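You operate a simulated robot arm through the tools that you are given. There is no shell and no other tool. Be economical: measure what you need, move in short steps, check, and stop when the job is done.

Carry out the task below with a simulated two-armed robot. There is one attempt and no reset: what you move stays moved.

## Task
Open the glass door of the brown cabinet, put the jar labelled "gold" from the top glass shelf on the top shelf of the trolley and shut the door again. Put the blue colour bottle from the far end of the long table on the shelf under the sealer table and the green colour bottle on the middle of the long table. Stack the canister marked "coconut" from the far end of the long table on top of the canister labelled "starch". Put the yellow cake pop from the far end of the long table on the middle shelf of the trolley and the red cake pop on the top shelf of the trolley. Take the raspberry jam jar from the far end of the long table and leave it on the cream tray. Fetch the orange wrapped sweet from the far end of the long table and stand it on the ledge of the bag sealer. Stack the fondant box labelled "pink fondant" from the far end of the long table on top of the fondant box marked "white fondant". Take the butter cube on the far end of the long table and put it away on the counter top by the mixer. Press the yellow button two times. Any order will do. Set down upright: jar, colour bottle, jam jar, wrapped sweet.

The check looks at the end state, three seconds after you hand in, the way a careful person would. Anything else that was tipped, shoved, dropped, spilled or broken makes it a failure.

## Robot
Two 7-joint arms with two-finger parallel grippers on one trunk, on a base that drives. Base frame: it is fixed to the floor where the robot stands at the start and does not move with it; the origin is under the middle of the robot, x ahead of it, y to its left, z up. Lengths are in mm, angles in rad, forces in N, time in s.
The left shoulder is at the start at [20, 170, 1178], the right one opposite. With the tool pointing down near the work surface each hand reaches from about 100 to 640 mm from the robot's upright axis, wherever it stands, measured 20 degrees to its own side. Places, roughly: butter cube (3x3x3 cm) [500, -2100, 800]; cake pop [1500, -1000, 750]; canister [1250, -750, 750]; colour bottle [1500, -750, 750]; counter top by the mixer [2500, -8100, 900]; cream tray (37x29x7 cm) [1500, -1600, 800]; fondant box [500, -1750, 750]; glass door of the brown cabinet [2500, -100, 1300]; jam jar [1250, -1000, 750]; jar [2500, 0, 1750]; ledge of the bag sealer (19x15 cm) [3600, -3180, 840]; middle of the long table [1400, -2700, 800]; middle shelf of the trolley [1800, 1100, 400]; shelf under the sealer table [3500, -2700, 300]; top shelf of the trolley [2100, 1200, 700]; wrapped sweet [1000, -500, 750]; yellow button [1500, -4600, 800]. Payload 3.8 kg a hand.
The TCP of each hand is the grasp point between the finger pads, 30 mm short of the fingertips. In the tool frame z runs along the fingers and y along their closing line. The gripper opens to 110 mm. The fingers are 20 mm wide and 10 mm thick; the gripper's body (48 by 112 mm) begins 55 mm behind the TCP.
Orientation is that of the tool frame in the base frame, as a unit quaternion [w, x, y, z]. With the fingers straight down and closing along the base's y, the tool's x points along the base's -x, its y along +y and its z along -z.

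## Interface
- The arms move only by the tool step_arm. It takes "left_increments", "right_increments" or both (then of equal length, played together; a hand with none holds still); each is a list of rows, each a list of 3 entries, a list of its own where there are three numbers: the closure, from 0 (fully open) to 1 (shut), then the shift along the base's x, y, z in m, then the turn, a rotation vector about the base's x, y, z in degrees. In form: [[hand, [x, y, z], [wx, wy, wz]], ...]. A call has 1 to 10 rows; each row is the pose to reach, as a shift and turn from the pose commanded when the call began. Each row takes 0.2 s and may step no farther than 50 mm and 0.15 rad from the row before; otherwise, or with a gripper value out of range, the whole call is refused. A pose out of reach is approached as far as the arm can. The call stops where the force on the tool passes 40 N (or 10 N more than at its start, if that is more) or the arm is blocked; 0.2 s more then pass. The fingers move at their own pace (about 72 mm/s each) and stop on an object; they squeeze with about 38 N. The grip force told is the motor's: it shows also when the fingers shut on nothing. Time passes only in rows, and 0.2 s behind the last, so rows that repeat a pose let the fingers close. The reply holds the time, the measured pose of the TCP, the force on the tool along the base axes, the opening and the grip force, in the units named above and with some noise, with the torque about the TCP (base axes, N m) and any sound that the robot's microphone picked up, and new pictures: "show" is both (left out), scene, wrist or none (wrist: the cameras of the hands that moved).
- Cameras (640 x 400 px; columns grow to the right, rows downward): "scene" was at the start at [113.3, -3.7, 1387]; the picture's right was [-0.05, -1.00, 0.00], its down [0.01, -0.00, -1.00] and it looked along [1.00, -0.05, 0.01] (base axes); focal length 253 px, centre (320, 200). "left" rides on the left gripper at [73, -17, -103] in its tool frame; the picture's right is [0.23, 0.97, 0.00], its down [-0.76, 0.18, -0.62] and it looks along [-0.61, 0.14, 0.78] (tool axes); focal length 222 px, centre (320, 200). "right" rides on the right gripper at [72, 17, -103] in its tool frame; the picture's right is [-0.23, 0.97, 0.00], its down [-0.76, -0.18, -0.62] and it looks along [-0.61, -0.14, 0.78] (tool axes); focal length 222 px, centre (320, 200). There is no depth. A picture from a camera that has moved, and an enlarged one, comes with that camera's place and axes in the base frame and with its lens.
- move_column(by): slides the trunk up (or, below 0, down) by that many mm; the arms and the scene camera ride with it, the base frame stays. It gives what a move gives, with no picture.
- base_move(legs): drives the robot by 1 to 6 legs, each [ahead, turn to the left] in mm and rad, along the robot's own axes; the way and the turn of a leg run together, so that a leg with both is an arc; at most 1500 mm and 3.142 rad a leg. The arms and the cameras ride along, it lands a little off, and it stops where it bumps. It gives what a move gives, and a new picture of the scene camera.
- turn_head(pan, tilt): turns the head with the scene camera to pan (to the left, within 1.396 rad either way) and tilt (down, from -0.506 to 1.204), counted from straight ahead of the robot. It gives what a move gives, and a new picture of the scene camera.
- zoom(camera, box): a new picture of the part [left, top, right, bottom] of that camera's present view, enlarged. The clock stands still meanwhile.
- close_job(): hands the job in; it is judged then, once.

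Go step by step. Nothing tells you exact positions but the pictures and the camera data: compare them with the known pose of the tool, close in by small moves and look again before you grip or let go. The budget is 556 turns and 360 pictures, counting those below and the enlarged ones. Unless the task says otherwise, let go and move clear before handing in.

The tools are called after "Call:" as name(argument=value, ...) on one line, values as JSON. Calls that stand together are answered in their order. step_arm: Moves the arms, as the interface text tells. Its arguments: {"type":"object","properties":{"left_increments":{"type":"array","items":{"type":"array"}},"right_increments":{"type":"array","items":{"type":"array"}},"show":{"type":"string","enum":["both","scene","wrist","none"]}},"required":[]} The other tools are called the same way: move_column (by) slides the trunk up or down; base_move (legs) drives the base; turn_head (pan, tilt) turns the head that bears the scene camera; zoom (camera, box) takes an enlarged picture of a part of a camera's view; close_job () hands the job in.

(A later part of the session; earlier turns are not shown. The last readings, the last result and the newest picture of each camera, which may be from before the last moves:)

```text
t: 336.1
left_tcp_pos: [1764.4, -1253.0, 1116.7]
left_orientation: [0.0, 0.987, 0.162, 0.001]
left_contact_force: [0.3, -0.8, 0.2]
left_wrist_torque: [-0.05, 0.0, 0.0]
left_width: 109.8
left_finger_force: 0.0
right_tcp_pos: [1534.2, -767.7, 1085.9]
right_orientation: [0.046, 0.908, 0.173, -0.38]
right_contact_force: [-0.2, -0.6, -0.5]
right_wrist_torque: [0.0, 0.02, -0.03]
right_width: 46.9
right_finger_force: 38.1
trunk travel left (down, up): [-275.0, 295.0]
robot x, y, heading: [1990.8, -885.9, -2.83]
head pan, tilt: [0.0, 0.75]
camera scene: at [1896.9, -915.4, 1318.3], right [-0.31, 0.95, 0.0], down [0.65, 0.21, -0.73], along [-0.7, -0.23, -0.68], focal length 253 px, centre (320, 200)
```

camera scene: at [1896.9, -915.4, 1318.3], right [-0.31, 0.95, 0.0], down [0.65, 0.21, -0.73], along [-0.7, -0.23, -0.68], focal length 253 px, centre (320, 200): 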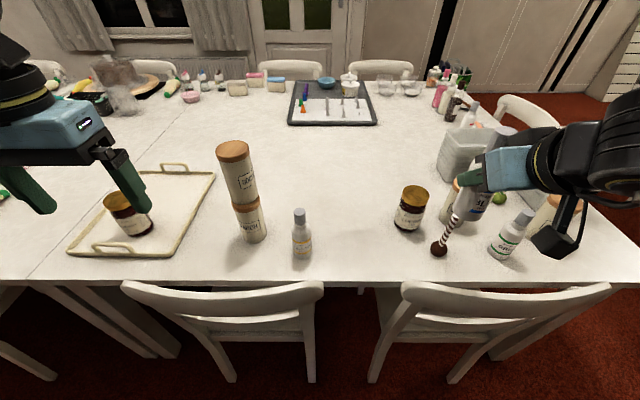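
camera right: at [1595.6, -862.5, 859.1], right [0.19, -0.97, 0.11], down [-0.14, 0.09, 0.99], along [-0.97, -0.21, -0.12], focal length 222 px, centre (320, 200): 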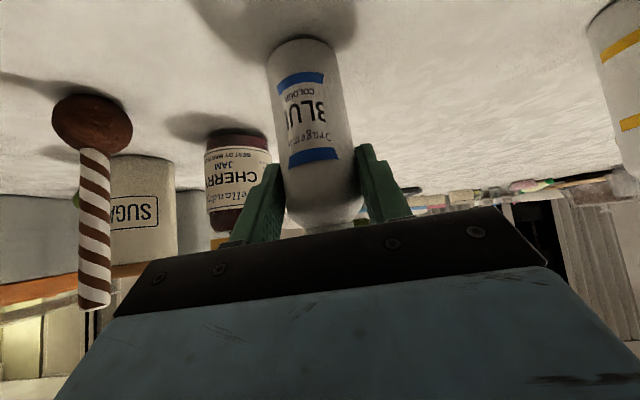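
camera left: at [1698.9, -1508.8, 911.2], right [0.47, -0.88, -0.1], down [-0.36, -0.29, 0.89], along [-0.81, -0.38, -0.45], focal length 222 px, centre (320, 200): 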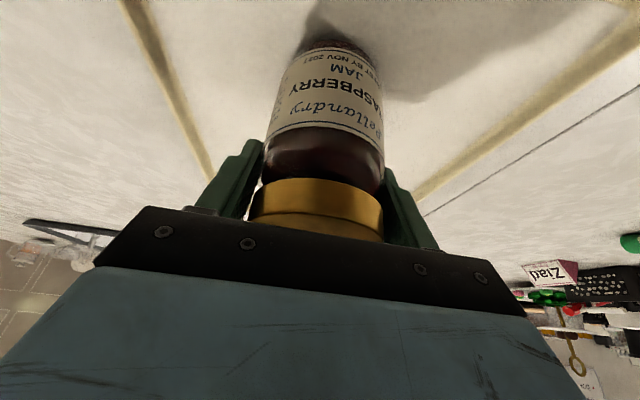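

Holding the blue bottle. Moving along to the green bottle for the left hand.

Call:
base_move(legs=[[0, -1.583], [620, 0], [0, 1.57]])

Call:
zoom(camera="scene", box=[160, 120, 400, 280])

```text
t: 347.3
left_tcp_pos: [1586.6, -660.6, 1116.2]
left_orientation: [-0.002, 0.986, 0.17, 0.002]
left_contact_force: [-0.8, 0.0, 0.5]
left_wrist_torque: [0.01, 0.01, -0.03]
left_width: 109.8
left_finger_force: 0.1
right_tcp_pos: [1347.2, -176.9, 1085.6]
right_orientation: [0.049, 0.906, 0.18, -0.379]
right_contact_force: [0.3, 0.2, -1.3]
right_wrist_torque: [0.03, 0.0, 0.0]
right_width: 46.6
right_finger_force: 37.6
trunk travel left (down, up): [-275.0, 295.0]
robot x, y, heading: [1808.6, -287.7, -2.815]
head pan, tilt: [0.0, 0.75]
camera scene: at [1713.2, -319.3, 1318.2], right [-0.32, 0.95, 0.0], down [0.65, 0.22, -0.73], along [-0.69, -0.24, -0.68], focal length 253 px, centre (320, 200)
```

scene: 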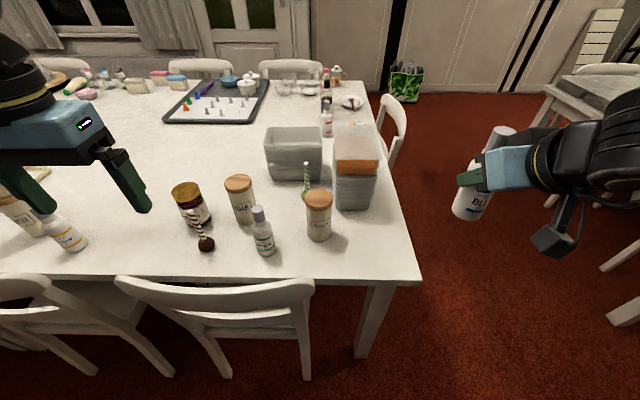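

```text
2.50 times, centred on (280, 200) of scene
camera zoom: at [1713.2, -319.3, 1318.2], right [-0.32, 0.95, 0.0], down [0.65, 0.22, -0.73], along [-0.69, -0.24, -0.68], focal length 633 px, centre (420, 200)
```

zoom: 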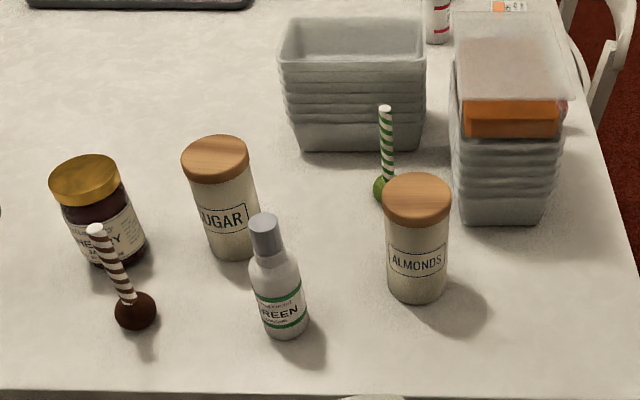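

Green bottle at about (1368, −590). Approaching with the left hand, tilted 45°.

Call:
step_arm(left_increments=[[0.27, [-0.02, 0.025, -0.01], [-2.1, 6.1, 0]], [0.27, [-0.04, 0.05, -0.03], [-4.1, 12.2, 0]], [0.27, [-0.06, 0.075, -0.055], [-6.2, 18.3, 0]], [0.27, [-0.08, 0.09, -0.09], [-8.2, 24.3, 0]], [0.27, [-0.1, 0.1, -0.13], [-10.3, 30.4, 0]], [0.27, [-0.12, 0.1, -0.165], [-12.3, 36.5, 0]], [0.27, [-0.135, 0.1, -0.198], [-14.4, 42.6, 0]]], show="wrist")

```text
t: 348.9
left_tcp_pos: [1452.1, -559.0, 915.4]
left_orientation: [0.058, 0.911, 0.156, -0.377]
left_contact_force: [0.6, -0.7, 0.2]
left_wrist_torque: [-0.03, -0.01, -0.01]
left_width: 80.2
left_finger_force: 0.1
right_tcp_pos: [1347.1, -175.5, 1085.7]
right_orientation: [0.048, 0.907, 0.179, -0.379]
right_contact_force: [0.5, 0.2, -1.9]
right_wrist_torque: [-0.01, -0.05, 0.02]
right_width: 46.5
right_finger_force: 37.9
trunk travel left (down, up): [-275.0, 295.0]
robot x, y, heading: [1807.4, -286.7, -2.813]
head pan, tilt: [0.0, 0.75]
camera left: at [1564.4, -502.3, 937.0], right [0.47, -0.87, -0.17], down [-0.03, -0.21, 0.98], along [-0.88, -0.45, -0.13], focal length 222 px, centre (320, 200)
```

left: 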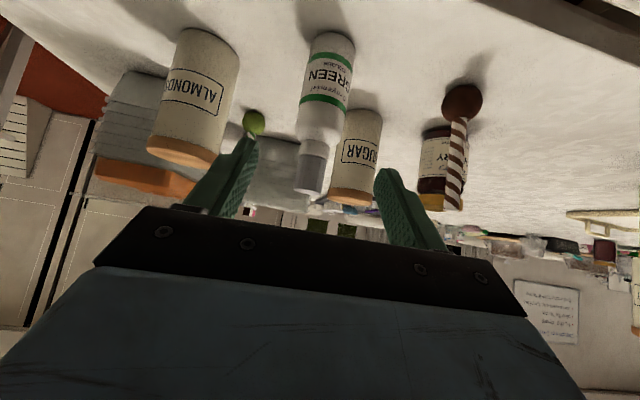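

Centred. Advancing and gripping.

Call:
step_arm(left_increments=[[0.27, [-0.025, -0.009, -0.026], [0, 0, 0]], [0.27, [-0.05, -0.018, -0.051], [0, 0, 0]], [0.27, [-0.076, -0.028, -0.077], [0, 0, 0]], [0.27, [-0.076, -0.028, -0.077], [0, 0, 0]], [0.5, [-0.076, -0.028, -0.077], [0, 0, 0]], [0.8, [-0.076, -0.028, -0.077], [0, 0, 0]], [0.8, [-0.076, -0.028, -0.077], [0, 0, 0]]], show="wrist")

```text
t: 350.5
left_tcp_pos: [1373.5, -585.5, 841.9]
left_orientation: [0.058, 0.911, 0.155, -0.377]
left_contact_force: [-4.0, -0.8, 4.4]
left_wrist_torque: [0.09, -0.35, 0.08]
left_width: 47.1
left_finger_force: 37.8
right_tcp_pos: [1347.2, -177.5, 1086.0]
right_orientation: [0.049, 0.907, 0.179, -0.379]
right_contact_force: [0.6, 1.1, -1.5]
right_wrist_torque: [0.02, -0.04, -0.02]
right_width: 46.9
right_finger_force: 38.3
trunk travel left (down, up): [-275.0, 295.0]
robot x, y, heading: [1812.4, -285.3, -2.816]
head pan, tilt: [0.0, 0.75]
camera left: at [1486.0, -528.8, 862.2], right [0.47, -0.86, -0.17], down [-0.03, -0.21, 0.98], along [-0.88, -0.46, -0.13], focal length 222 px, centre (320, 200)
```

left: 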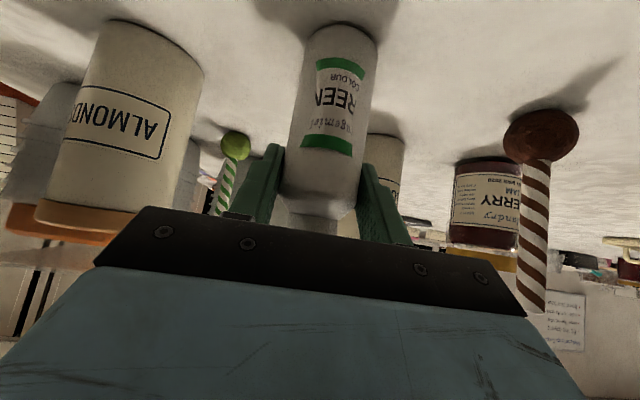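

Green bottle gripped. Lifting and retracting, then driving toward the table's middle.

Call:
step_arm(left_increments=[[0.8, [0, 0, 0.05], [0, 0, 0]], [0.8, [0, 0, 0.1], [0, 0, 0]], [0.8, [0, 0, 0.15], [0, 0, 0]], [0.8, [0, 0, 0.2], [0, 0, 0]], [0.8, [0, 0, 0.245], [0, 0, 0]], [0.8, [0.036, -0.022, 0.25], [0, 0, 0]], [0.8, [0.073, -0.044, 0.25], [0, 0, 0]], [0.8, [0.11, -0.066, 0.25], [0, 0, 0]], [0.8, [0.146, -0.088, 0.25], [0, 0, 0]]], show="none")

Call:
turn_head(pan=0, tilt=0.4)

Call:
base_move(legs=[[0, 1.545], [1100, 0]])

```text
t: 352.5
left_tcp_pos: [1519.8, -678.0, 1091.9]
left_orientation: [0.059, 0.911, 0.156, -0.376]
left_contact_force: [-0.3, -0.6, -1.3]
left_wrist_torque: [0.02, -0.01, -0.05]
left_width: 46.6
left_finger_force: 37.9
right_tcp_pos: [1347.4, -177.6, 1085.9]
right_orientation: [0.049, 0.906, 0.18, -0.379]
right_contact_force: [1.4, -0.3, -0.7]
right_wrist_torque: [0.05, -0.01, -0.01]
right_width: 46.7
right_finger_force: 38.3
trunk travel left (down, up): [-275.0, 295.0]
robot x, y, heading: [1808.8, -283.3, -2.807]
head pan, tilt: [0.0, 0.75]
```

```text
t: 353.4
left_tcp_pos: [1518.4, -676.5, 1091.7]
left_orientation: [0.059, 0.911, 0.157, -0.377]
left_contact_force: [-0.1, -0.9, -1.6]
left_wrist_torque: [0.01, 0.01, -0.03]
left_width: 47.0
left_finger_force: 37.7
right_tcp_pos: [1347.9, -177.2, 1085.7]
right_orientation: [0.05, 0.906, 0.18, -0.379]
right_contact_force: [1.0, -0.1, -1.6]
right_wrist_torque: [0.01, -0.03, -0.06]
right_width: 46.9
right_finger_force: 37.6
trunk travel left (down, up): [-275.0, 295.0]
robot x, y, heading: [1809.4, -288.5, -2.813]
head pan, tilt: [0.0, 0.4]
camera scene: at [1703.9, -322.4, 1349.2], right [-0.32, 0.95, 0.0], down [0.37, 0.13, -0.92], along [-0.87, -0.3, -0.39], focal length 253 px, centre (320, 200)
```

scene: 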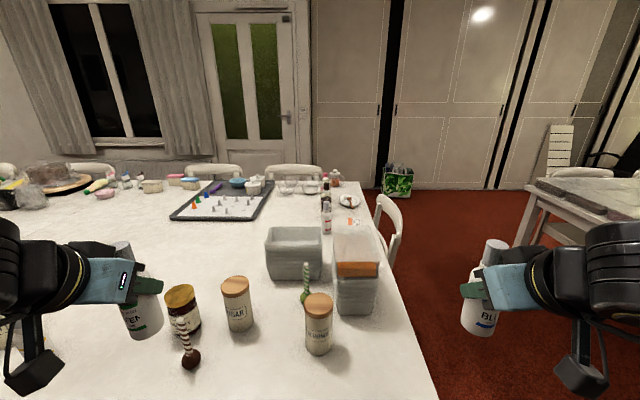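

```text
t: 362.7
left_tcp_pos: [2537.9, -1604.2, 1090.9]
left_orientation: [0.307, 0.535, 0.754, -0.226]
left_contact_force: [0.0, 0.4, -0.9]
left_wrist_torque: [0.05, 0.03, -0.01]
left_width: 46.7
left_finger_force: 38.0
right_tcp_pos: [2037.3, -1773.5, 1085.7]
right_orientation: [0.303, 0.515, 0.767, -0.234]
right_contact_force: [0.0, -0.5, -0.6]
right_wrist_torque: [0.02, 0.01, 0.01]
right_width: 46.7
right_finger_force: 37.8
trunk travel left (down, up): [-275.0, 295.0]
robot x, y, heading: [2147.5, -1310.2, -1.246]
head pan, tilt: [0.0, 0.4]
camera scene: at [2187.2, -1418.9, 1349.3], right [-0.95, -0.32, 0.0], down [-0.12, 0.37, -0.92], along [0.29, -0.87, -0.39], focal length 253 px, centre (320, 200)
```

scene: 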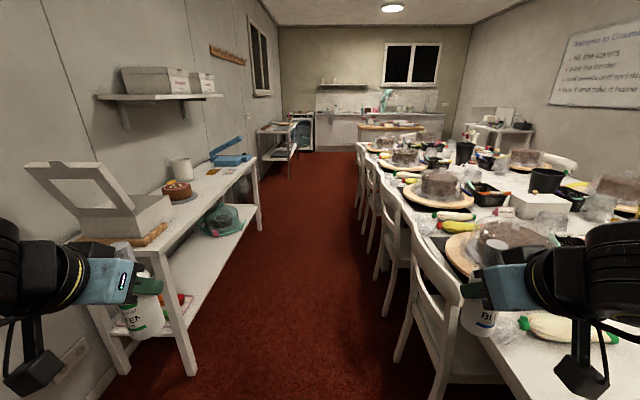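

Passing the sealer table on the left; driving on to the table's middle and facing it.

Call:
base_move(legs=[[0, -0.03], [850, 0], [0, -1.57]])

Call:
turn_head(pan=0, tilt=0.65)

```text
t: 371.5
left_tcp_pos: [2094.7, -2515.4, 1091.3]
left_orientation: [0.052, 0.914, 0.139, -0.378]
left_contact_force: [-0.5, 0.1, -1.1]
left_wrist_torque: [0.03, -0.03, 0.01]
left_width: 46.6
left_finger_force: 38.0
right_tcp_pos: [1942.3, -2008.5, 1085.6]
right_orientation: [0.043, 0.91, 0.163, -0.38]
right_contact_force: [0.4, 0.2, -1.9]
right_wrist_torque: [0.02, -0.04, 0.01]
right_width: 46.6
right_finger_force: 37.6
trunk travel left (down, up): [-275.0, 295.0]
robot x, y, heading: [2398.2, -2135.9, -2.849]
head pan, tilt: [0.0, 0.4]
camera scene: at [2293.4, -2167.4, 1349.3], right [-0.29, 0.96, 0.0], down [0.37, 0.11, -0.92], along [-0.88, -0.26, -0.39], focal length 253 px, centre (320, 200)
```

scene: 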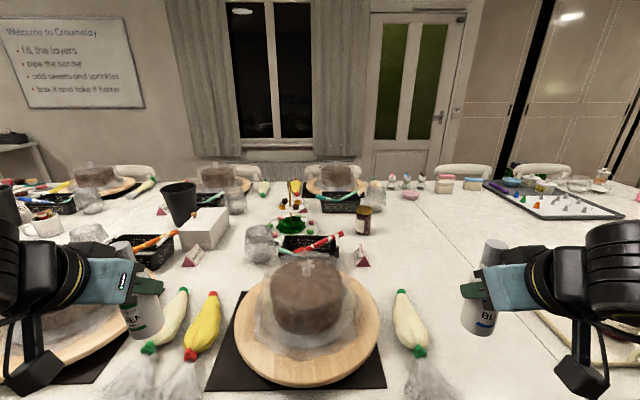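

```text
t: 372.2
left_tcp_pos: [2095.0, -2514.5, 1091.8]
left_orientation: [0.051, 0.914, 0.139, -0.378]
left_contact_force: [0.8, 0.0, -0.5]
left_wrist_torque: [0.0, 0.0, 0.0]
left_width: 46.5
left_finger_force: 38.2
right_tcp_pos: [1942.3, -2009.2, 1086.4]
right_orientation: [0.041, 0.91, 0.162, -0.38]
right_contact_force: [-0.1, 0.2, -0.8]
right_wrist_torque: [0.03, -0.01, 0.01]
right_width: 46.6
right_finger_force: 37.8
trunk travel left (down, up): [-275.0, 295.0]
robot x, y, heading: [2399.0, -2134.0, -2.85]
head pan, tilt: [0.0, 0.649]
camera scene: at [2299.0, -2165.8, 1326.9], right [-0.29, 0.96, 0.0], down [0.58, 0.17, -0.8], along [-0.76, -0.23, -0.6], focal length 253 px, centre (320, 200)
```

scene: 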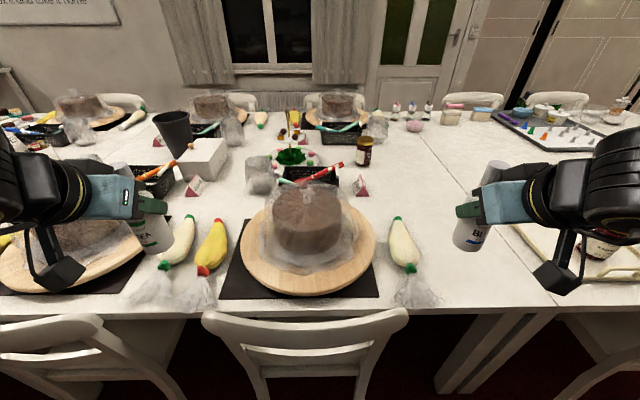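

I see cake stations along the table. The spot between stations further left looks like the table's middle; shifting 200 mm along and slightly closer.

Call:
base_move(legs=[[0, 1.39], [209, 0], [0, -1.38]])

Call:
zoom(camera="scene", box=[160, 60, 480, 260])

```text
t: 380.7
left_tcp_pos: [2092.2, -2705.7, 1092.1]
left_orientation: [0.04, 0.918, 0.114, -0.378]
left_contact_force: [0.4, 0.5, -1.7]
left_wrist_torque: [0.01, -0.04, -0.01]
left_width: 46.7
left_finger_force: 37.8
right_tcp_pos: [1968.0, -2191.1, 1086.2]
right_orientation: [0.032, 0.914, 0.138, -0.381]
right_contact_force: [-0.1, 0.5, -1.7]
right_wrist_torque: [-0.04, -0.06, 0.02]
right_width: 46.2
right_finger_force: 38.1
trunk travel left (down, up): [-275.0, 295.0]
robot x, y, heading: [2415.8, -2342.9, -2.904]
head pan, tilt: [0.0, 0.649]
camera scene: at [2315.1, -2368.8, 1326.8], right [-0.23, 0.97, 0.0], down [0.59, 0.14, -0.8], along [-0.77, -0.19, -0.6], focal length 253 px, centre (320, 200)
```

scene: 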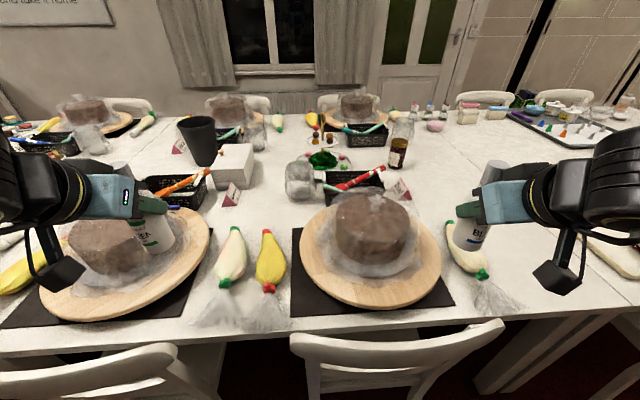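

```text
2.00 times, centred on (320, 160) of scene
camera zoom: at [2315.1, -2368.8, 1326.8], right [-0.23, 0.97, 0.0], down [0.59, 0.14, -0.8], along [-0.77, -0.19, -0.6], focal length 507 px, centre (320, 280)
```

zoom: 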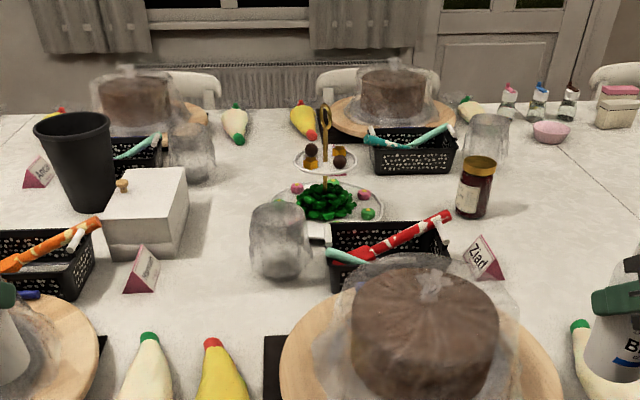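

There's a free patch near the table's middle between the glass jar and the piping bags. I'll raise both hands, then lower the trunk for reach.

Call:
step_arm(left_increments=[[0.8, [0, 0, 0.035], [0, 0, 0]], [0.8, [0, 0, 0.07], [0, 0, 0]], [0.8, [0, 0, 0.1], [0, 0, 0]], [0.8, [0, 0, 0.1], [0, 0, 0]]], right_increments=[[0.8, [0, 0, 0.045], [0, 0, 0]], [0.8, [0, 0, 0.09], [0, 0, 0]], [0.8, [0, 0, 0.135], [0, 0, 0]], [0.8, [0, 0, 0.17], [0, 0, 0]]], show="none")

Call:
move_column(by=-170)

Call:
step_arm(left_increments=[[0.8, [-0.045, -0.002, 0], [0, 0, 0]], [0.8, [-0.09, -0.003, 0], [0, 0, 0]], [0.8, [-0.135, -0.005, 0], [0, 0, 0]], [0.8, [-0.18, -0.006, 0], [0, 0, 0]], [0.8, [-0.225, -0.007, 0], [0, 0, 0]], [0.8, [-0.27, -0.008, 0], [0, 0, 0]], [0.8, [-0.315, -0.01, -0.01], [0, 0, 0]], [0.8, [-0.35, -0.011, -0.04], [0, 0, 0]], [0.8, [-0.372, -0.012, -0.08], [0, 0, 0]], [0.8, [-0.372, -0.012, -0.12], [0, 0, 0]]], show="both")

```text
t: 381.7
left_tcp_pos: [2093.1, -2706.0, 1191.2]
left_orientation: [0.041, 0.917, 0.115, -0.379]
left_contact_force: [0.1, -0.8, -1.6]
left_wrist_torque: [-0.02, -0.01, 0.05]
left_width: 46.7
left_finger_force: 38.1
right_tcp_pos: [1966.7, -2194.1, 1254.4]
right_orientation: [0.031, 0.914, 0.138, -0.38]
right_contact_force: [0.5, -0.9, -1.4]
right_wrist_torque: [0.03, -0.01, -0.02]
right_width: 46.6
right_finger_force: 38.4
trunk travel left (down, up): [-275.0, 295.0]
robot x, y, heading: [2417.4, -2342.1, -2.902]
head pan, tilt: [0.0, 0.649]
```

```text
t: 383.6
left_tcp_pos: [2093.6, -2706.4, 1021.6]
left_orientation: [0.041, 0.917, 0.114, -0.379]
left_contact_force: [1.2, -0.2, -1.8]
left_wrist_torque: [0.0, 0.0, -0.01]
left_width: 46.4
left_finger_force: 38.3
right_tcp_pos: [1965.9, -2193.2, 1084.5]
right_orientation: [0.032, 0.913, 0.138, -0.381]
right_contact_force: [-0.3, -0.5, -1.4]
right_wrist_torque: [-0.03, 0.0, 0.01]
right_width: 46.5
right_finger_force: 37.9
trunk travel left (down, up): [-105.0, 465.0]
robot x, y, heading: [2419.3, -2348.5, -2.907]
head pan, tilt: [0.0, 0.649]
```

```text
t: 385.8
left_tcp_pos: [1719.1, -2719.5, 899.3]
left_orientation: [0.042, 0.917, 0.114, -0.38]
left_contact_force: [-0.2, 0.6, -0.7]
left_wrist_torque: [-0.02, 0.0, -0.03]
left_width: 46.6
left_finger_force: 38.1
right_tcp_pos: [1964.5, -2194.9, 1083.9]
right_orientation: [0.03, 0.914, 0.137, -0.381]
right_contact_force: [0.6, -1.0, -1.5]
right_wrist_torque: [0.03, 0.0, -0.02]
right_width: 46.3
right_finger_force: 38.2
trunk travel left (down, up): [-105.0, 465.0]
robot x, y, heading: [2421.7, -2343.5, -2.907]
head pan, tilt: [0.0, 0.649]
camera scene: at [2315.0, -2369.3, 1156.8], right [-0.23, 0.97, 0.0], down [0.59, 0.14, -0.8], along [-0.77, -0.19, -0.6], focal length 253 px, centre (320, 200)
camera left: at [1836.0, -2673.1, 919.9], right [0.39, -0.91, -0.17], down [-0.05, -0.21, 0.98], along [-0.92, -0.37, -0.13], focal length 222 px, centre (320, 200)
```

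scene: 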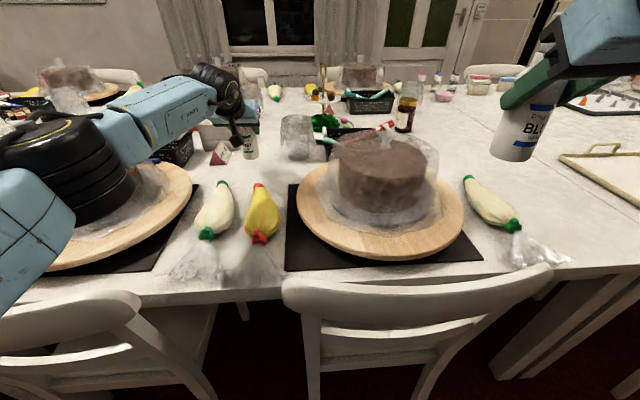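
left: 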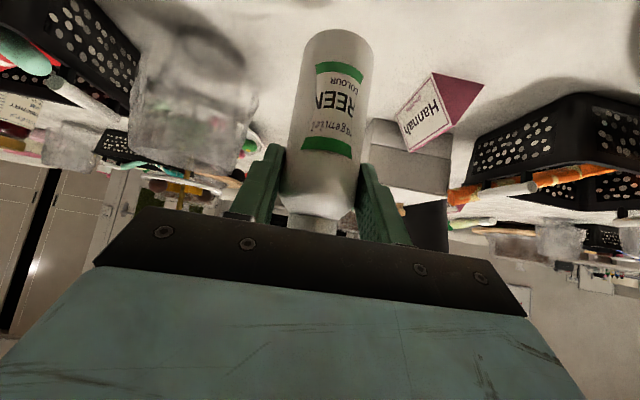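

The bottle hovers over free table. Lowering gently.

Call:
step_arm(left_increments=[[0.8, [0, 0, -0.03], [0, 0, 0]], [0.8, [0, 0, -0.05], [0, 0, 0]], [0.8, [0, 0, -0.05], [0, 0, 0]]], show="both")

Call:
step_arm(left_increments=[[0.8, [0, 0, -0.003], [0, 0, 0]], [0.8, [0, 0, -0.005], [0, 0, 0]]], show="none")

```text
t: 386.6
left_tcp_pos: [1721.5, -2719.7, 848.8]
left_orientation: [0.042, 0.917, 0.115, -0.379]
left_contact_force: [1.1, 0.6, -0.4]
left_wrist_torque: [0.0, 0.01, 0.03]
left_width: 46.4
left_finger_force: 38.1
right_tcp_pos: [1965.9, -2194.5, 1084.7]
right_orientation: [0.032, 0.914, 0.138, -0.381]
right_contact_force: [0.3, 0.2, -1.9]
right_wrist_torque: [0.02, -0.01, -0.01]
right_width: 46.4
right_finger_force: 38.3
trunk travel left (down, up): [-105.0, 465.0]
robot x, y, heading: [2415.2, -2343.1, -2.905]
head pan, tilt: [0.0, 0.649]
camera scene: at [2315.1, -2368.8, 1156.8], right [-0.23, 0.97, 0.0], down [0.59, 0.14, -0.8], along [-0.77, -0.19, -0.6], focal length 253 px, centre (320, 200)
camera left: at [1837.8, -2672.4, 870.9], right [0.39, -0.9, -0.17], down [-0.05, -0.21, 0.98], along [-0.92, -0.37, -0.13], focal length 222 px, centre (320, 200)
```

scene: 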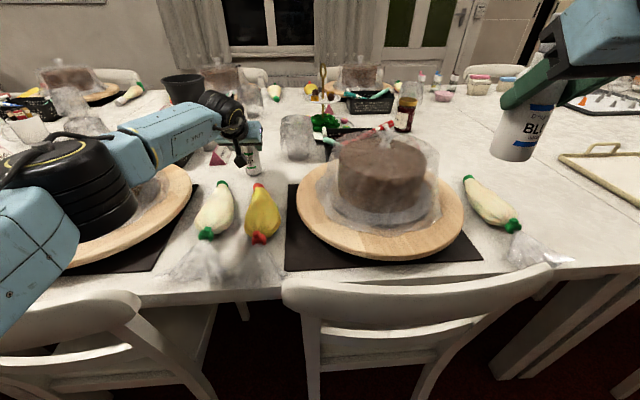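
left: 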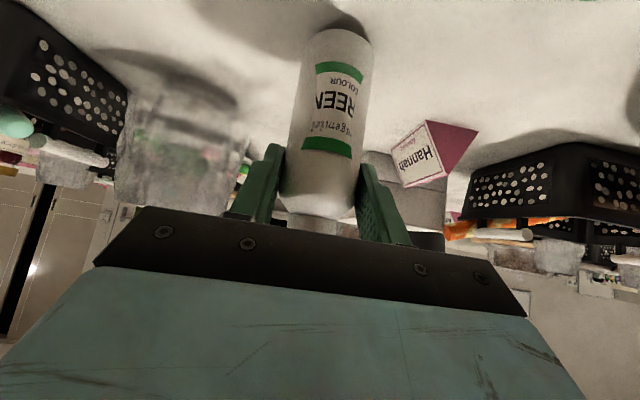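

```text
t: 387.2
left_tcp_pos: [1721.4, -2718.5, 846.3]
left_orientation: [0.04, 0.917, 0.113, -0.379]
left_contact_force: [-0.2, 0.3, -0.9]
left_wrist_torque: [-0.02, -0.02, 0.03]
left_width: 46.8
left_finger_force: 38.2
right_tcp_pos: [1965.8, -2193.4, 1084.1]
right_orientation: [0.031, 0.914, 0.137, -0.38]
right_contact_force: [0.6, -0.5, -1.5]
right_wrist_torque: [-0.03, -0.01, -0.01]
right_width: 46.6
right_finger_force: 37.7
trunk travel left (down, up): [-105.0, 465.0]
robot x, y, heading: [2419.9, -2344.7, -2.91]
head pan, tilt: [0.0, 0.649]
```

Call:
step_arm(left_increments=[[0.8, [0, 0, -0.002], [0, 0, 0]], [0.8, [0, 0, -0.004], [0, 0, 0]]], show="none")

Call:
step_arm(left_increments=[[0.8, [0, 0, -0.002], [0, 0, 0]], [0.8, [0, 0, -0.003], [0, 0, 0]]], show="none")

```text
t: 387.8
left_tcp_pos: [1721.0, -2719.4, 842.0]
left_orientation: [0.041, 0.917, 0.114, -0.379]
left_contact_force: [-0.6, -0.8, -1.3]
left_wrist_torque: [0.02, 0.02, 0.01]
left_width: 46.8
left_finger_force: 38.1
right_tcp_pos: [1965.9, -2192.3, 1084.1]
right_orientation: [0.032, 0.914, 0.138, -0.381]
right_contact_force: [-0.4, 0.0, -1.4]
right_wrist_torque: [-0.02, -0.04, 0.04]
right_width: 46.5
right_finger_force: 38.0
trunk travel left (down, up): [-105.0, 465.0]
robot x, y, heading: [2414.5, -2344.9, -2.907]
head pan, tilt: [0.0, 0.649]
```

```text
t: 388.4
left_tcp_pos: [1720.9, -2718.8, 843.1]
left_orientation: [0.042, 0.917, 0.114, -0.38]
left_contact_force: [2.2, -0.6, 8.6]
left_wrist_torque: [-0.11, -0.12, 0.04]
left_width: 46.5
left_finger_force: 37.6
right_tcp_pos: [1965.8, -2192.2, 1084.6]
right_orientation: [0.031, 0.914, 0.137, -0.381]
right_contact_force: [0.1, 0.1, -1.5]
right_wrist_torque: [0.0, -0.03, 0.02]
right_width: 46.5
right_finger_force: 37.6
trunk travel left (down, up): [-105.0, 465.0]
robot x, y, heading: [2416.9, -2344.4, -2.908]
head pan, tilt: [0.0, 0.649]
```

Contact. Opening and withdrawing along the tool axis.

Call:
step_arm(left_increments=[[0.6, [0, 0, 0.001], [0, 0, 0]], [0.4, [0, 0, 0.001], [0, 0, 0]], [0.3, [0, 0, 0.001], [0, 0, 0]], [0.3, [0.027, 0.007, 0.029], [0, 0, 0]], [0.3, [0.055, 0.013, 0.057], [0, 0, 0]], [0.3, [0.085, 0.02, 0.09], [0, 0, 0]], [0.3, [0.12, 0.025, 0.12], [0, 0, 0]], [0.3, [0.165, 0.025, 0.135], [0, 0, 0]], [0.3, [0.21, 0.02, 0.14], [0, 0, 0]], [0.3, [0.255, 0.015, 0.14], [0, 0, 0]]], show="scene")

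Call:
zoom(camera="scene", box=[60, 80, 380, 280])

```text
t: 390.6
left_tcp_pos: [1977.0, -2703.4, 979.2]
left_orientation: [0.04, 0.918, 0.113, -0.379]
left_contact_force: [-0.6, -0.2, 0.1]
left_wrist_torque: [-0.05, 0.01, 0.03]
left_width: 77.0
left_finger_force: 0.1
right_tcp_pos: [1966.8, -2193.3, 1083.9]
right_orientation: [0.031, 0.914, 0.137, -0.382]
right_contact_force: [-0.3, -0.3, -1.2]
right_wrist_torque: [0.03, 0.01, -0.03]
right_width: 46.5
right_finger_force: 38.3
trunk travel left (down, up): [-105.0, 465.0]
robot x, y, heading: [2415.3, -2349.4, -2.902]
head pan, tilt: [0.0, 0.649]
camera scene: at [2315.7, -2369.0, 1156.9], right [-0.23, 0.97, 0.0], down [0.59, 0.14, -0.8], along [-0.77, -0.19, -0.6], focal length 253 px, centre (320, 200)
```

scene: 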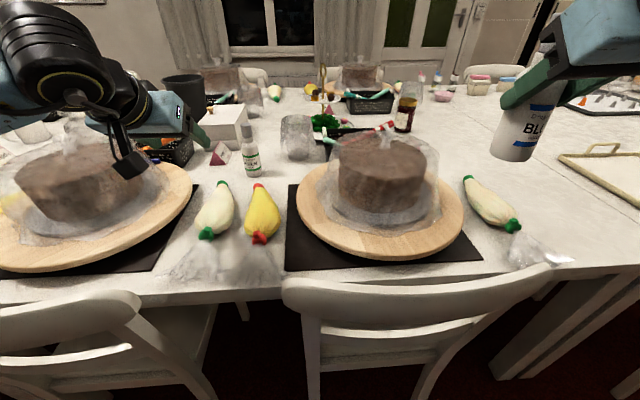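

```text
2.00 times, centred on (220, 180) of scene
camera zoom: at [2315.7, -2369.0, 1156.9], right [-0.23, 0.97, 0.0], down [0.59, 0.14, -0.8], along [-0.77, -0.19, -0.6], focal length 507 px, centre (520, 240)
```

zoom: 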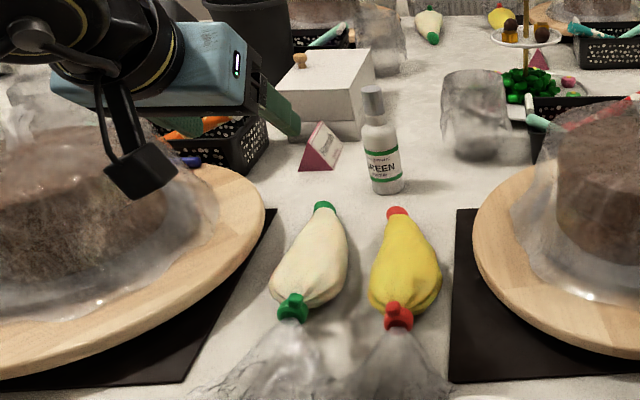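

Green bottle stands upright in the middle area with nothing disturbed. Retracting, raising the trunk, and driving to the sealer table.

Call:
step_arm(left_increments=[[0.5, [0.01, 0.0, 0.04], [0, 0, 0]], [0.5, [0.03, 0.0, 0.07], [1.5, -6.2, 0]], [0.5, [0.05, 0.0, 0.09], [3, -12.5, 0]], [0.5, [0.07, 0.0, 0.1], [4.5, -18.7, 0]], [0.5, [0.09, 0.0, 0.1], [6.1, -25, 0]], [0.5, [0.11, 0, 0.1], [7.6, -31.2, 0]], [0.5, [0.12, 0, 0.1], [9.1, -37.5, 0]], [0.5, [0.13, 0, 0.1], [10.6, -43.7, 0]]], show="none")

Call:
move_column(by=170)

Call:
base_move(legs=[[0, 1.985], [515, 0], [0, 1.22]])

```text
t: 392.4
left_tcp_pos: [2106.2, -2702.5, 1081.3]
left_orientation: [-0.003, 0.992, 0.125, 0.003]
left_contact_force: [0.4, 0.7, 0.4]
left_wrist_torque: [0.0, -0.01, 0.03]
left_width: 55.0
left_finger_force: 0.0
right_tcp_pos: [1966.3, -2193.6, 1083.9]
right_orientation: [0.032, 0.914, 0.137, -0.382]
right_contact_force: [-0.4, 0.3, -1.3]
right_wrist_torque: [-0.03, -0.03, 0.0]
right_width: 46.5
right_finger_force: 38.4
trunk travel left (down, up): [-105.0, 465.0]
robot x, y, heading: [2419.1, -2343.3, -2.908]
head pan, tilt: [0.0, 0.649]
```

```text
t: 394.4
left_tcp_pos: [2105.7, -2702.9, 1250.4]
left_orientation: [-0.002, 0.992, 0.125, 0.002]
left_contact_force: [0.1, 0.7, 0.0]
left_wrist_torque: [-0.01, 0.0, -0.01]
left_width: 55.1
left_finger_force: 0.0
right_tcp_pos: [1966.0, -2193.7, 1253.3]
right_orientation: [0.031, 0.914, 0.137, -0.381]
right_contact_force: [0.3, 0.5, -1.0]
right_wrist_torque: [0.03, 0.0, -0.01]
right_width: 46.4
right_finger_force: 38.1
trunk travel left (down, up): [-275.0, 295.0]
robot x, y, heading: [2420.4, -2344.7, -2.908]
head pan, tilt: [0.0, 0.649]
```

```text
t: 405.1
left_tcp_pos: [3016.7, -2381.9, 1250.2]
left_orientation: [-0.001, -0.144, 0.99, -0.002]
left_contact_force: [-0.2, 0.2, 0.6]
left_wrist_torque: [-0.01, -0.01, 0.01]
left_width: 55.3
left_finger_force: 0.1
right_tcp_pos: [3177.3, -2885.8, 1254.2]
right_orientation: [0.38, -0.156, 0.911, 0.039]
right_contact_force: [-0.7, -0.1, -1.3]
right_wrist_torque: [-0.03, 0.05, 0.0]
right_width: 46.5
right_finger_force: 38.2
trunk travel left (down, up): [-275.0, 295.0]
robot x, y, heading: [2718.5, -2756.2, 0.277]
head pan, tilt: [0.0, 0.649]
camera scene: at [2827.2, -2723.7, 1326.8], right [0.27, -0.96, 0.0], down [-0.58, -0.16, -0.8], along [0.77, 0.22, -0.6], focal length 253 px, centre (320, 200)
```

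scene: 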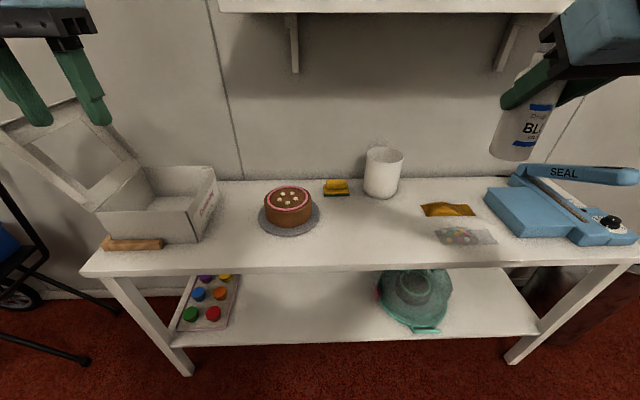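

Clear view: the shelf below has a free middle between the cup tray and the teal dome. I'll move 100 mm closer, tuck the left hand, and lower the trunk fully.

Call:
step_arm(left_increments=[[0.5, [-0.04, -0.011, 0], [0, 0, 0]], [0.5, [-0.08, -0.022, 0], [0, 0, 0]], [0.5, [-0.115, -0.033, 0], [0, 0, 0]], [0.5, [-0.115, -0.033, 0], [0, 0, 0]], [0.5, [-0.115, -0.033, 0], [0, 0, 0]]], right_increments=[[0.8, [-0.018, 0.037, 0], [0, 0, 0]], [0.8, [-0.036, 0.075, 0], [0, 0, 0]], [0.8, [-0.055, 0.112, 0], [0, 0, 0]], [0.8, [-0.073, 0.15, 0], [0, 0, 0]], [0.8, [-0.091, 0.187, 0], [0, 0, 0]]], show="none")

Call:
base_move(legs=[[100, 0]])

Call:
move_column(by=-275)

Call:
step_arm(right_increments=[[0.8, [0, 0, -0.05], [0, 0, 0]], [0.8, [0, 0, -0.1], [0, 0, 0]], [0.8, [0, 0, -0.15], [0, 0, 0]], [0.8, [0, 0, -0.2], [0, 0, 0]], [0.8, [0, 0, -0.25], [0, 0, 0]], [0.8, [0, 0, -0.3], [0, 0, 0]], [0.8, [0, 0, -0.35], [0, 0, 0]], [0.8, [0, 0, -0.4], [0, 0, 0]]], show="both")

```text
t: 406.3
left_tcp_pos: [2902.5, -2413.4, 1247.7]
left_orientation: [0.0, -0.144, 0.99, -0.002]
left_contact_force: [0.0, 0.2, -0.6]
left_wrist_torque: [0.0, -0.01, -0.01]
left_width: 55.0
left_finger_force: 0.0
right_tcp_pos: [3083.5, -2699.0, 1257.7]
right_orientation: [0.38, -0.156, 0.911, 0.039]
right_contact_force: [0.8, 0.4, -1.3]
right_wrist_torque: [-0.04, 0.0, -0.03]
right_width: 46.4
right_finger_force: 37.6
trunk travel left (down, up): [-275.0, 295.0]
robot x, y, heading: [2720.3, -2756.9, 0.277]
head pan, tilt: [0.0, 0.649]
```

```text
t: 407.4
left_tcp_pos: [2999.5, -2387.7, 1247.3]
left_orientation: [-0.001, -0.145, 0.989, -0.002]
left_contact_force: [-0.1, -0.4, 0.2]
left_wrist_torque: [0.01, 0.02, -0.01]
left_width: 55.2
left_finger_force: 0.1
right_tcp_pos: [3181.9, -2671.5, 1256.4]
right_orientation: [0.38, -0.157, 0.911, 0.039]
right_contact_force: [0.1, 0.3, -0.8]
right_wrist_torque: [0.0, 0.06, 0.02]
right_width: 46.2
right_finger_force: 38.0
trunk travel left (down, up): [-275.0, 295.0]
robot x, y, heading: [2814.0, -2729.7, 0.28]
head pan, tilt: [0.0, 0.649]
camera scene: at [2923.7, -2696.4, 1326.7], right [0.27, -0.96, 0.0], down [-0.58, -0.17, -0.8], along [0.77, 0.22, -0.61], focal length 253 px, centre (320, 200)
```

scene: 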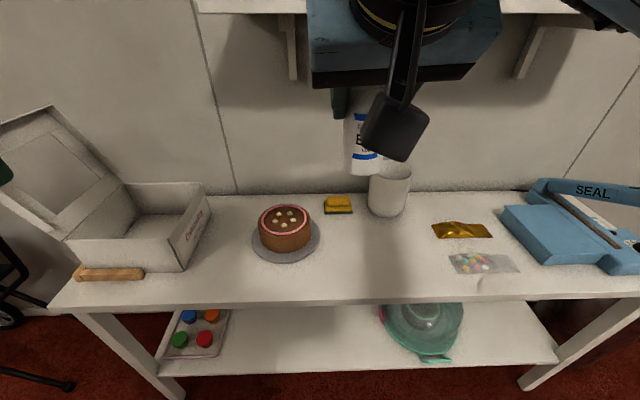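

```text
t: 410.2
left_tcp_pos: [2999.2, -2388.1, 973.4]
left_orientation: [-0.001, -0.144, 0.99, -0.002]
left_contact_force: [0.2, 0.2, -0.3]
left_wrist_torque: [0.01, 0.0, 0.03]
left_width: 55.0
left_finger_force: 0.0
right_tcp_pos: [3181.6, -2672.6, 982.0]
right_orientation: [0.38, -0.156, 0.911, 0.039]
right_contact_force: [-0.8, 0.8, -2.4]
right_wrist_torque: [0.0, 0.06, -0.03]
right_width: 46.4
right_finger_force: 37.6
trunk travel left (down, up): [0.0, 570.0]
robot x, y, heading: [2815.6, -2727.7, 0.274]
head pan, tilt: [0.0, 0.649]
```

```text
t: 412.0
left_tcp_pos: [2997.6, -2387.8, 973.1]
left_orientation: [-0.002, -0.145, 0.989, -0.002]
left_contact_force: [-0.3, 0.1, 0.2]
left_wrist_torque: [-0.02, 0.02, 0.01]
left_width: 54.9
left_finger_force: 0.0
right_tcp_pos: [3179.8, -2674.3, 580.0]
right_orientation: [0.38, -0.156, 0.911, 0.04]
right_contact_force: [0.0, -0.4, -2.6]
right_wrist_torque: [0.0, 0.03, 0.0]
right_width: 45.9
right_finger_force: 37.8
trunk travel left (down, up): [0.0, 570.0]
robot x, y, heading: [2817.4, -2728.8, 0.282]
head pan, tilt: [0.0, 0.649]
camera scene: at [2922.7, -2696.7, 1051.8], right [0.27, -0.96, 0.0], down [-0.58, -0.17, -0.8], along [0.77, 0.22, -0.6], focal length 253 px, centre (320, 200)
camera right: at [3055.5, -2696.7, 602.5], right [-0.16, 0.98, 0.11], down [0.14, -0.09, 0.99], along [0.98, 0.17, -0.12], focal length 222 px, centre (320, 200)
```

scene: 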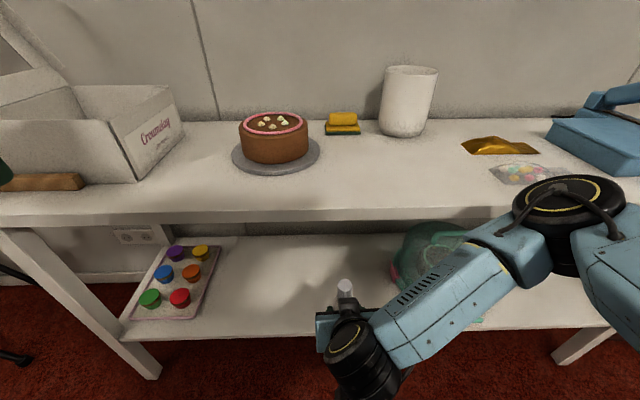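
right: 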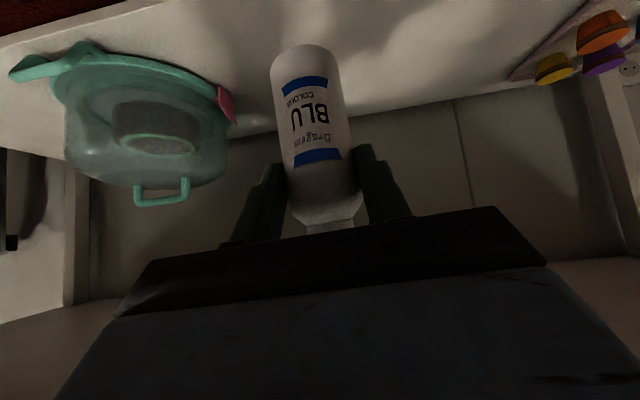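

The bottle faces the free shelf space; dome is well to the right. Lowering to shelf level in front.

Call:
step_arm(right_increments=[[0.8, [0, 0, -0.045], [0, 0, 0]], [0.8, [0, 0, -0.09], [0, 0, 0]], [0.8, [0, 0, -0.135], [0, 0, 0]], [0.8, [0.02, 0.006, -0.14], [0, 0, 0]]], show="both")

```text
t: 413.0
left_tcp_pos: [2998.4, -2388.0, 974.2]
left_orientation: [-0.001, -0.145, 0.989, -0.002]
left_contact_force: [0.3, -0.2, 0.1]
left_wrist_torque: [0.01, 0.0, -0.01]
left_width: 54.9
left_finger_force: 0.1
right_tcp_pos: [3199.7, -2666.5, 441.2]
right_orientation: [0.38, -0.158, 0.911, 0.041]
right_contact_force: [0.8, -1.1, -1.1]
right_wrist_torque: [-0.03, 0.04, 0.02]
right_width: 46.3
right_finger_force: 38.1
trunk travel left (down, up): [0.0, 570.0]
robot x, y, heading: [2813.8, -2725.1, 0.28]
head pan, tilt: [0.0, 0.649]
camera scene: at [2922.7, -2696.7, 1051.8], right [0.27, -0.96, 0.0], down [-0.58, -0.17, -0.8], along [0.77, 0.22, -0.6], focal length 253 px, centre (320, 200)
camera right: at [3075.4, -2688.1, 464.0], right [-0.16, 0.98, 0.11], down [0.14, -0.09, 0.99], along [0.98, 0.17, -0.12], focal length 222 px, centre (320, 200)
```

scene: 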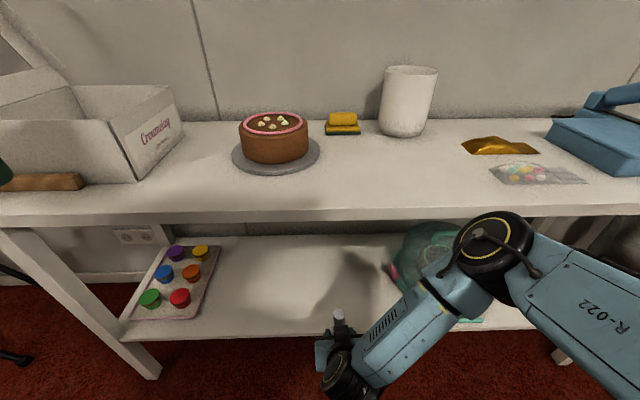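
right: 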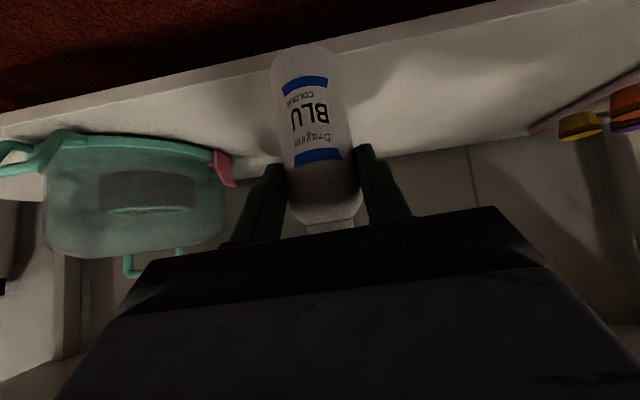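

The elbow is getting close to the table's edge, so I'll back the base 90 mm and reach with a straighter arm.

Call:
base_move(legs=[[-90, 0]])

Call:
step_arm(right_increments=[[0.8, [0.043, 0.0133, 0], [0, 0, 0]], [0.8, [0.086, 0.0266, 0], [0, 0, 0]], [0.8, [0.129, 0.04, 0], [0, 0, 0]], [0.8, [0.172, 0.0533, 0], [0, 0, 0]]], show="both")

```text
t: 414.1
left_tcp_pos: [2912.4, -2412.7, 972.5]
left_orientation: [-0.001, -0.144, 0.99, -0.002]
left_contact_force: [-0.1, -0.2, -0.2]
left_wrist_torque: [0.04, 0.02, 0.02]
left_width: 55.2
left_finger_force: 0.1
right_tcp_pos: [3113.6, -2690.9, 443.4]
right_orientation: [0.38, -0.157, 0.911, 0.04]
right_contact_force: [-0.8, -0.3, -1.2]
right_wrist_torque: [-0.02, -0.01, 0.0]
right_width: 46.4
right_finger_force: 38.0
trunk travel left (down, up): [0.0, 570.0]
robot x, y, heading: [2727.4, -2750.9, 0.28]
head pan, tilt: [0.0, 0.649]
camera scene: at [2836.6, -2721.2, 1051.8], right [0.27, -0.96, 0.0], down [-0.58, -0.17, -0.8], along [0.77, 0.22, -0.6], focal length 253 px, centre (320, 200)
```

scene: 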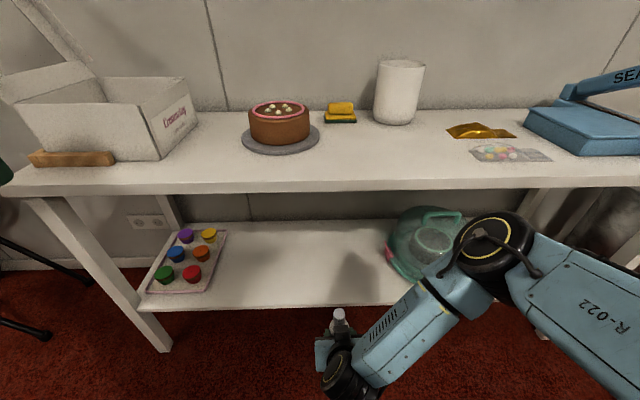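

```text
t: 415.1
left_tcp_pos: [2913.1, -2411.6, 973.5]
left_orientation: [-0.002, -0.146, 0.989, -0.002]
left_contact_force: [0.1, 0.4, -0.2]
left_wrist_torque: [0.02, 0.01, -0.04]
left_width: 55.1
left_finger_force: 0.1
right_tcp_pos: [3285.6, -2635.6, 440.3]
right_orientation: [0.378, -0.158, 0.911, 0.04]
right_contact_force: [0.4, -0.8, -0.9]
right_wrist_torque: [-0.02, -0.01, -0.02]
right_width: 46.2
right_finger_force: 37.6
trunk travel left (down, up): [0.0, 570.0]
robot x, y, heading: [2730.5, -2748.8, 0.276]
head pan, tilt: [0.0, 0.649]
camera scene: at [2836.7, -2721.1, 1051.8], right [0.27, -0.96, 0.0], down [-0.58, -0.17, -0.8], along [0.77, 0.22, -0.6], focal length 253 px, centre (320, 200)
camera right: at [3160.7, -2657.4, 462.6], right [-0.16, 0.98, 0.11], down [0.14, -0.09, 0.99], along [0.98, 0.17, -0.12], focal length 222 px, centre (320, 200)
```

scene: 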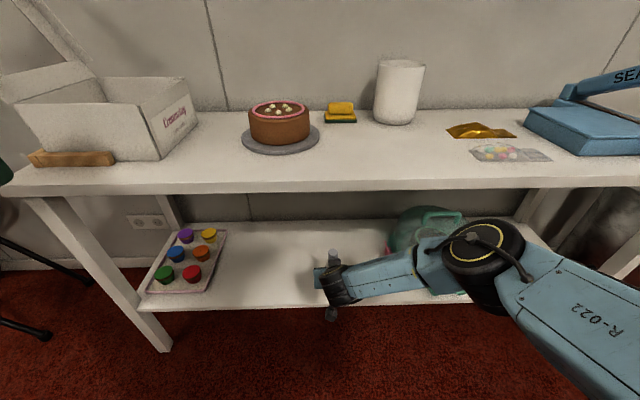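
right: 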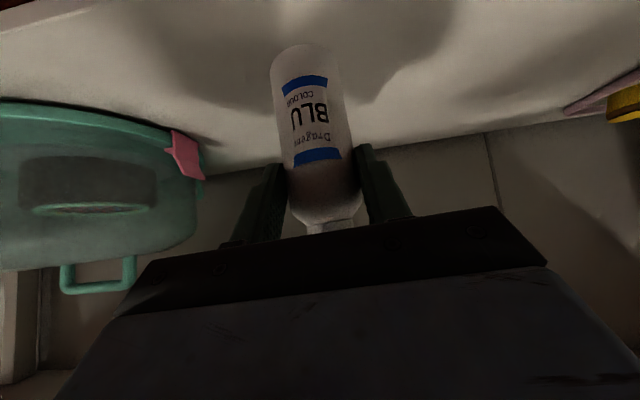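

Inside the shelf now. Going 50 mm deeper and lowering.

Call:
step_arm(right_increments=[[0.8, [0.024, 0.0074, 0], [0, 0, 0]], [0.8, [0.048, 0.0148, 0], [0, 0, 0]], [0.8, [0.048, 0.0148, -0.015], [0, 0, 0]], [0.8, [0.048, 0.0148, -0.015], [0, 0, 0]]], show="wrist")

Call:
step_arm(right_increments=[[0.8, [0, 0, -0.005], [0, 0, 0]], [0.8, [0, 0, -0.008], [0, 0, 0]]], show="none")

Call:
step_arm(right_increments=[[0.8, [0, 0, -0.003], [0, 0, 0]], [0.8, [0, 0, -0.005], [0, 0, 0]]], show="none")

```text
t: 416.1
left_tcp_pos: [2913.9, -2413.1, 972.1]
left_orientation: [-0.001, -0.144, 0.99, -0.002]
left_contact_force: [-0.1, 0.9, -0.6]
left_wrist_torque: [0.02, 0.01, 0.0]
left_width: 55.4
left_finger_force: 0.0
right_tcp_pos: [3333.8, -2621.9, 426.9]
right_orientation: [0.38, -0.156, 0.911, 0.04]
right_contact_force: [-0.8, -0.5, -1.6]
right_wrist_torque: [0.01, -0.02, -0.03]
right_width: 46.2
right_finger_force: 38.0
trunk travel left (down, up): [0.0, 570.0]
robot x, y, heading: [2728.5, -2752.5, 0.274]
head pan, tilt: [0.0, 0.649]
camera right: at [3209.2, -2643.9, 448.7], right [-0.16, 0.98, 0.11], down [0.14, -0.09, 0.99], along [0.98, 0.17, -0.12], focal length 222 px, centre (320, 200)
```

right: 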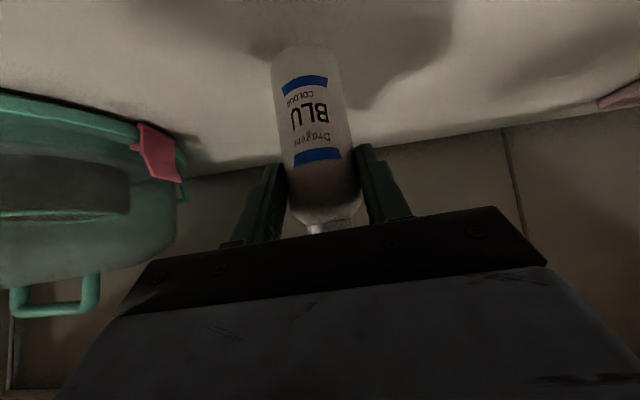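

```text
t: 416.7
left_tcp_pos: [2913.5, -2411.6, 973.2]
left_orientation: [-0.002, -0.145, 0.989, -0.002]
left_contact_force: [0.5, -0.9, -0.1]
left_wrist_torque: [-0.01, -0.03, -0.02]
left_width: 54.8
left_finger_force: 0.0
right_tcp_pos: [3332.8, -2623.3, 419.4]
right_orientation: [0.38, -0.157, 0.911, 0.04]
right_contact_force: [-0.6, 0.0, -1.3]
right_wrist_torque: [0.01, 0.02, -0.01]
right_width: 46.2
right_finger_force: 37.9
trunk travel left (down, up): [0.0, 570.0]
robot x, y, heading: [2733.9, -2751.2, 0.274]
head pan, tilt: [0.0, 0.649]
```

```text
t: 417.3
left_tcp_pos: [2912.5, -2411.6, 973.4]
left_orientation: [-0.002, -0.144, 0.99, -0.001]
left_contact_force: [0.2, 0.7, 0.7]
left_wrist_torque: [-0.01, -0.02, -0.03]
left_width: 55.0
left_finger_force: 0.1
right_tcp_pos: [3333.7, -2624.0, 413.7]
right_orientation: [0.38, -0.157, 0.911, 0.04]
right_contact_force: [0.7, -0.2, -1.4]
right_wrist_torque: [-0.02, 0.04, -0.03]
right_width: 46.2
right_finger_force: 38.2
trunk travel left (down, up): [0.0, 570.0]
robot x, y, heading: [2731.6, -2749.5, 0.28]
head pan, tilt: [0.0, 0.649]
```

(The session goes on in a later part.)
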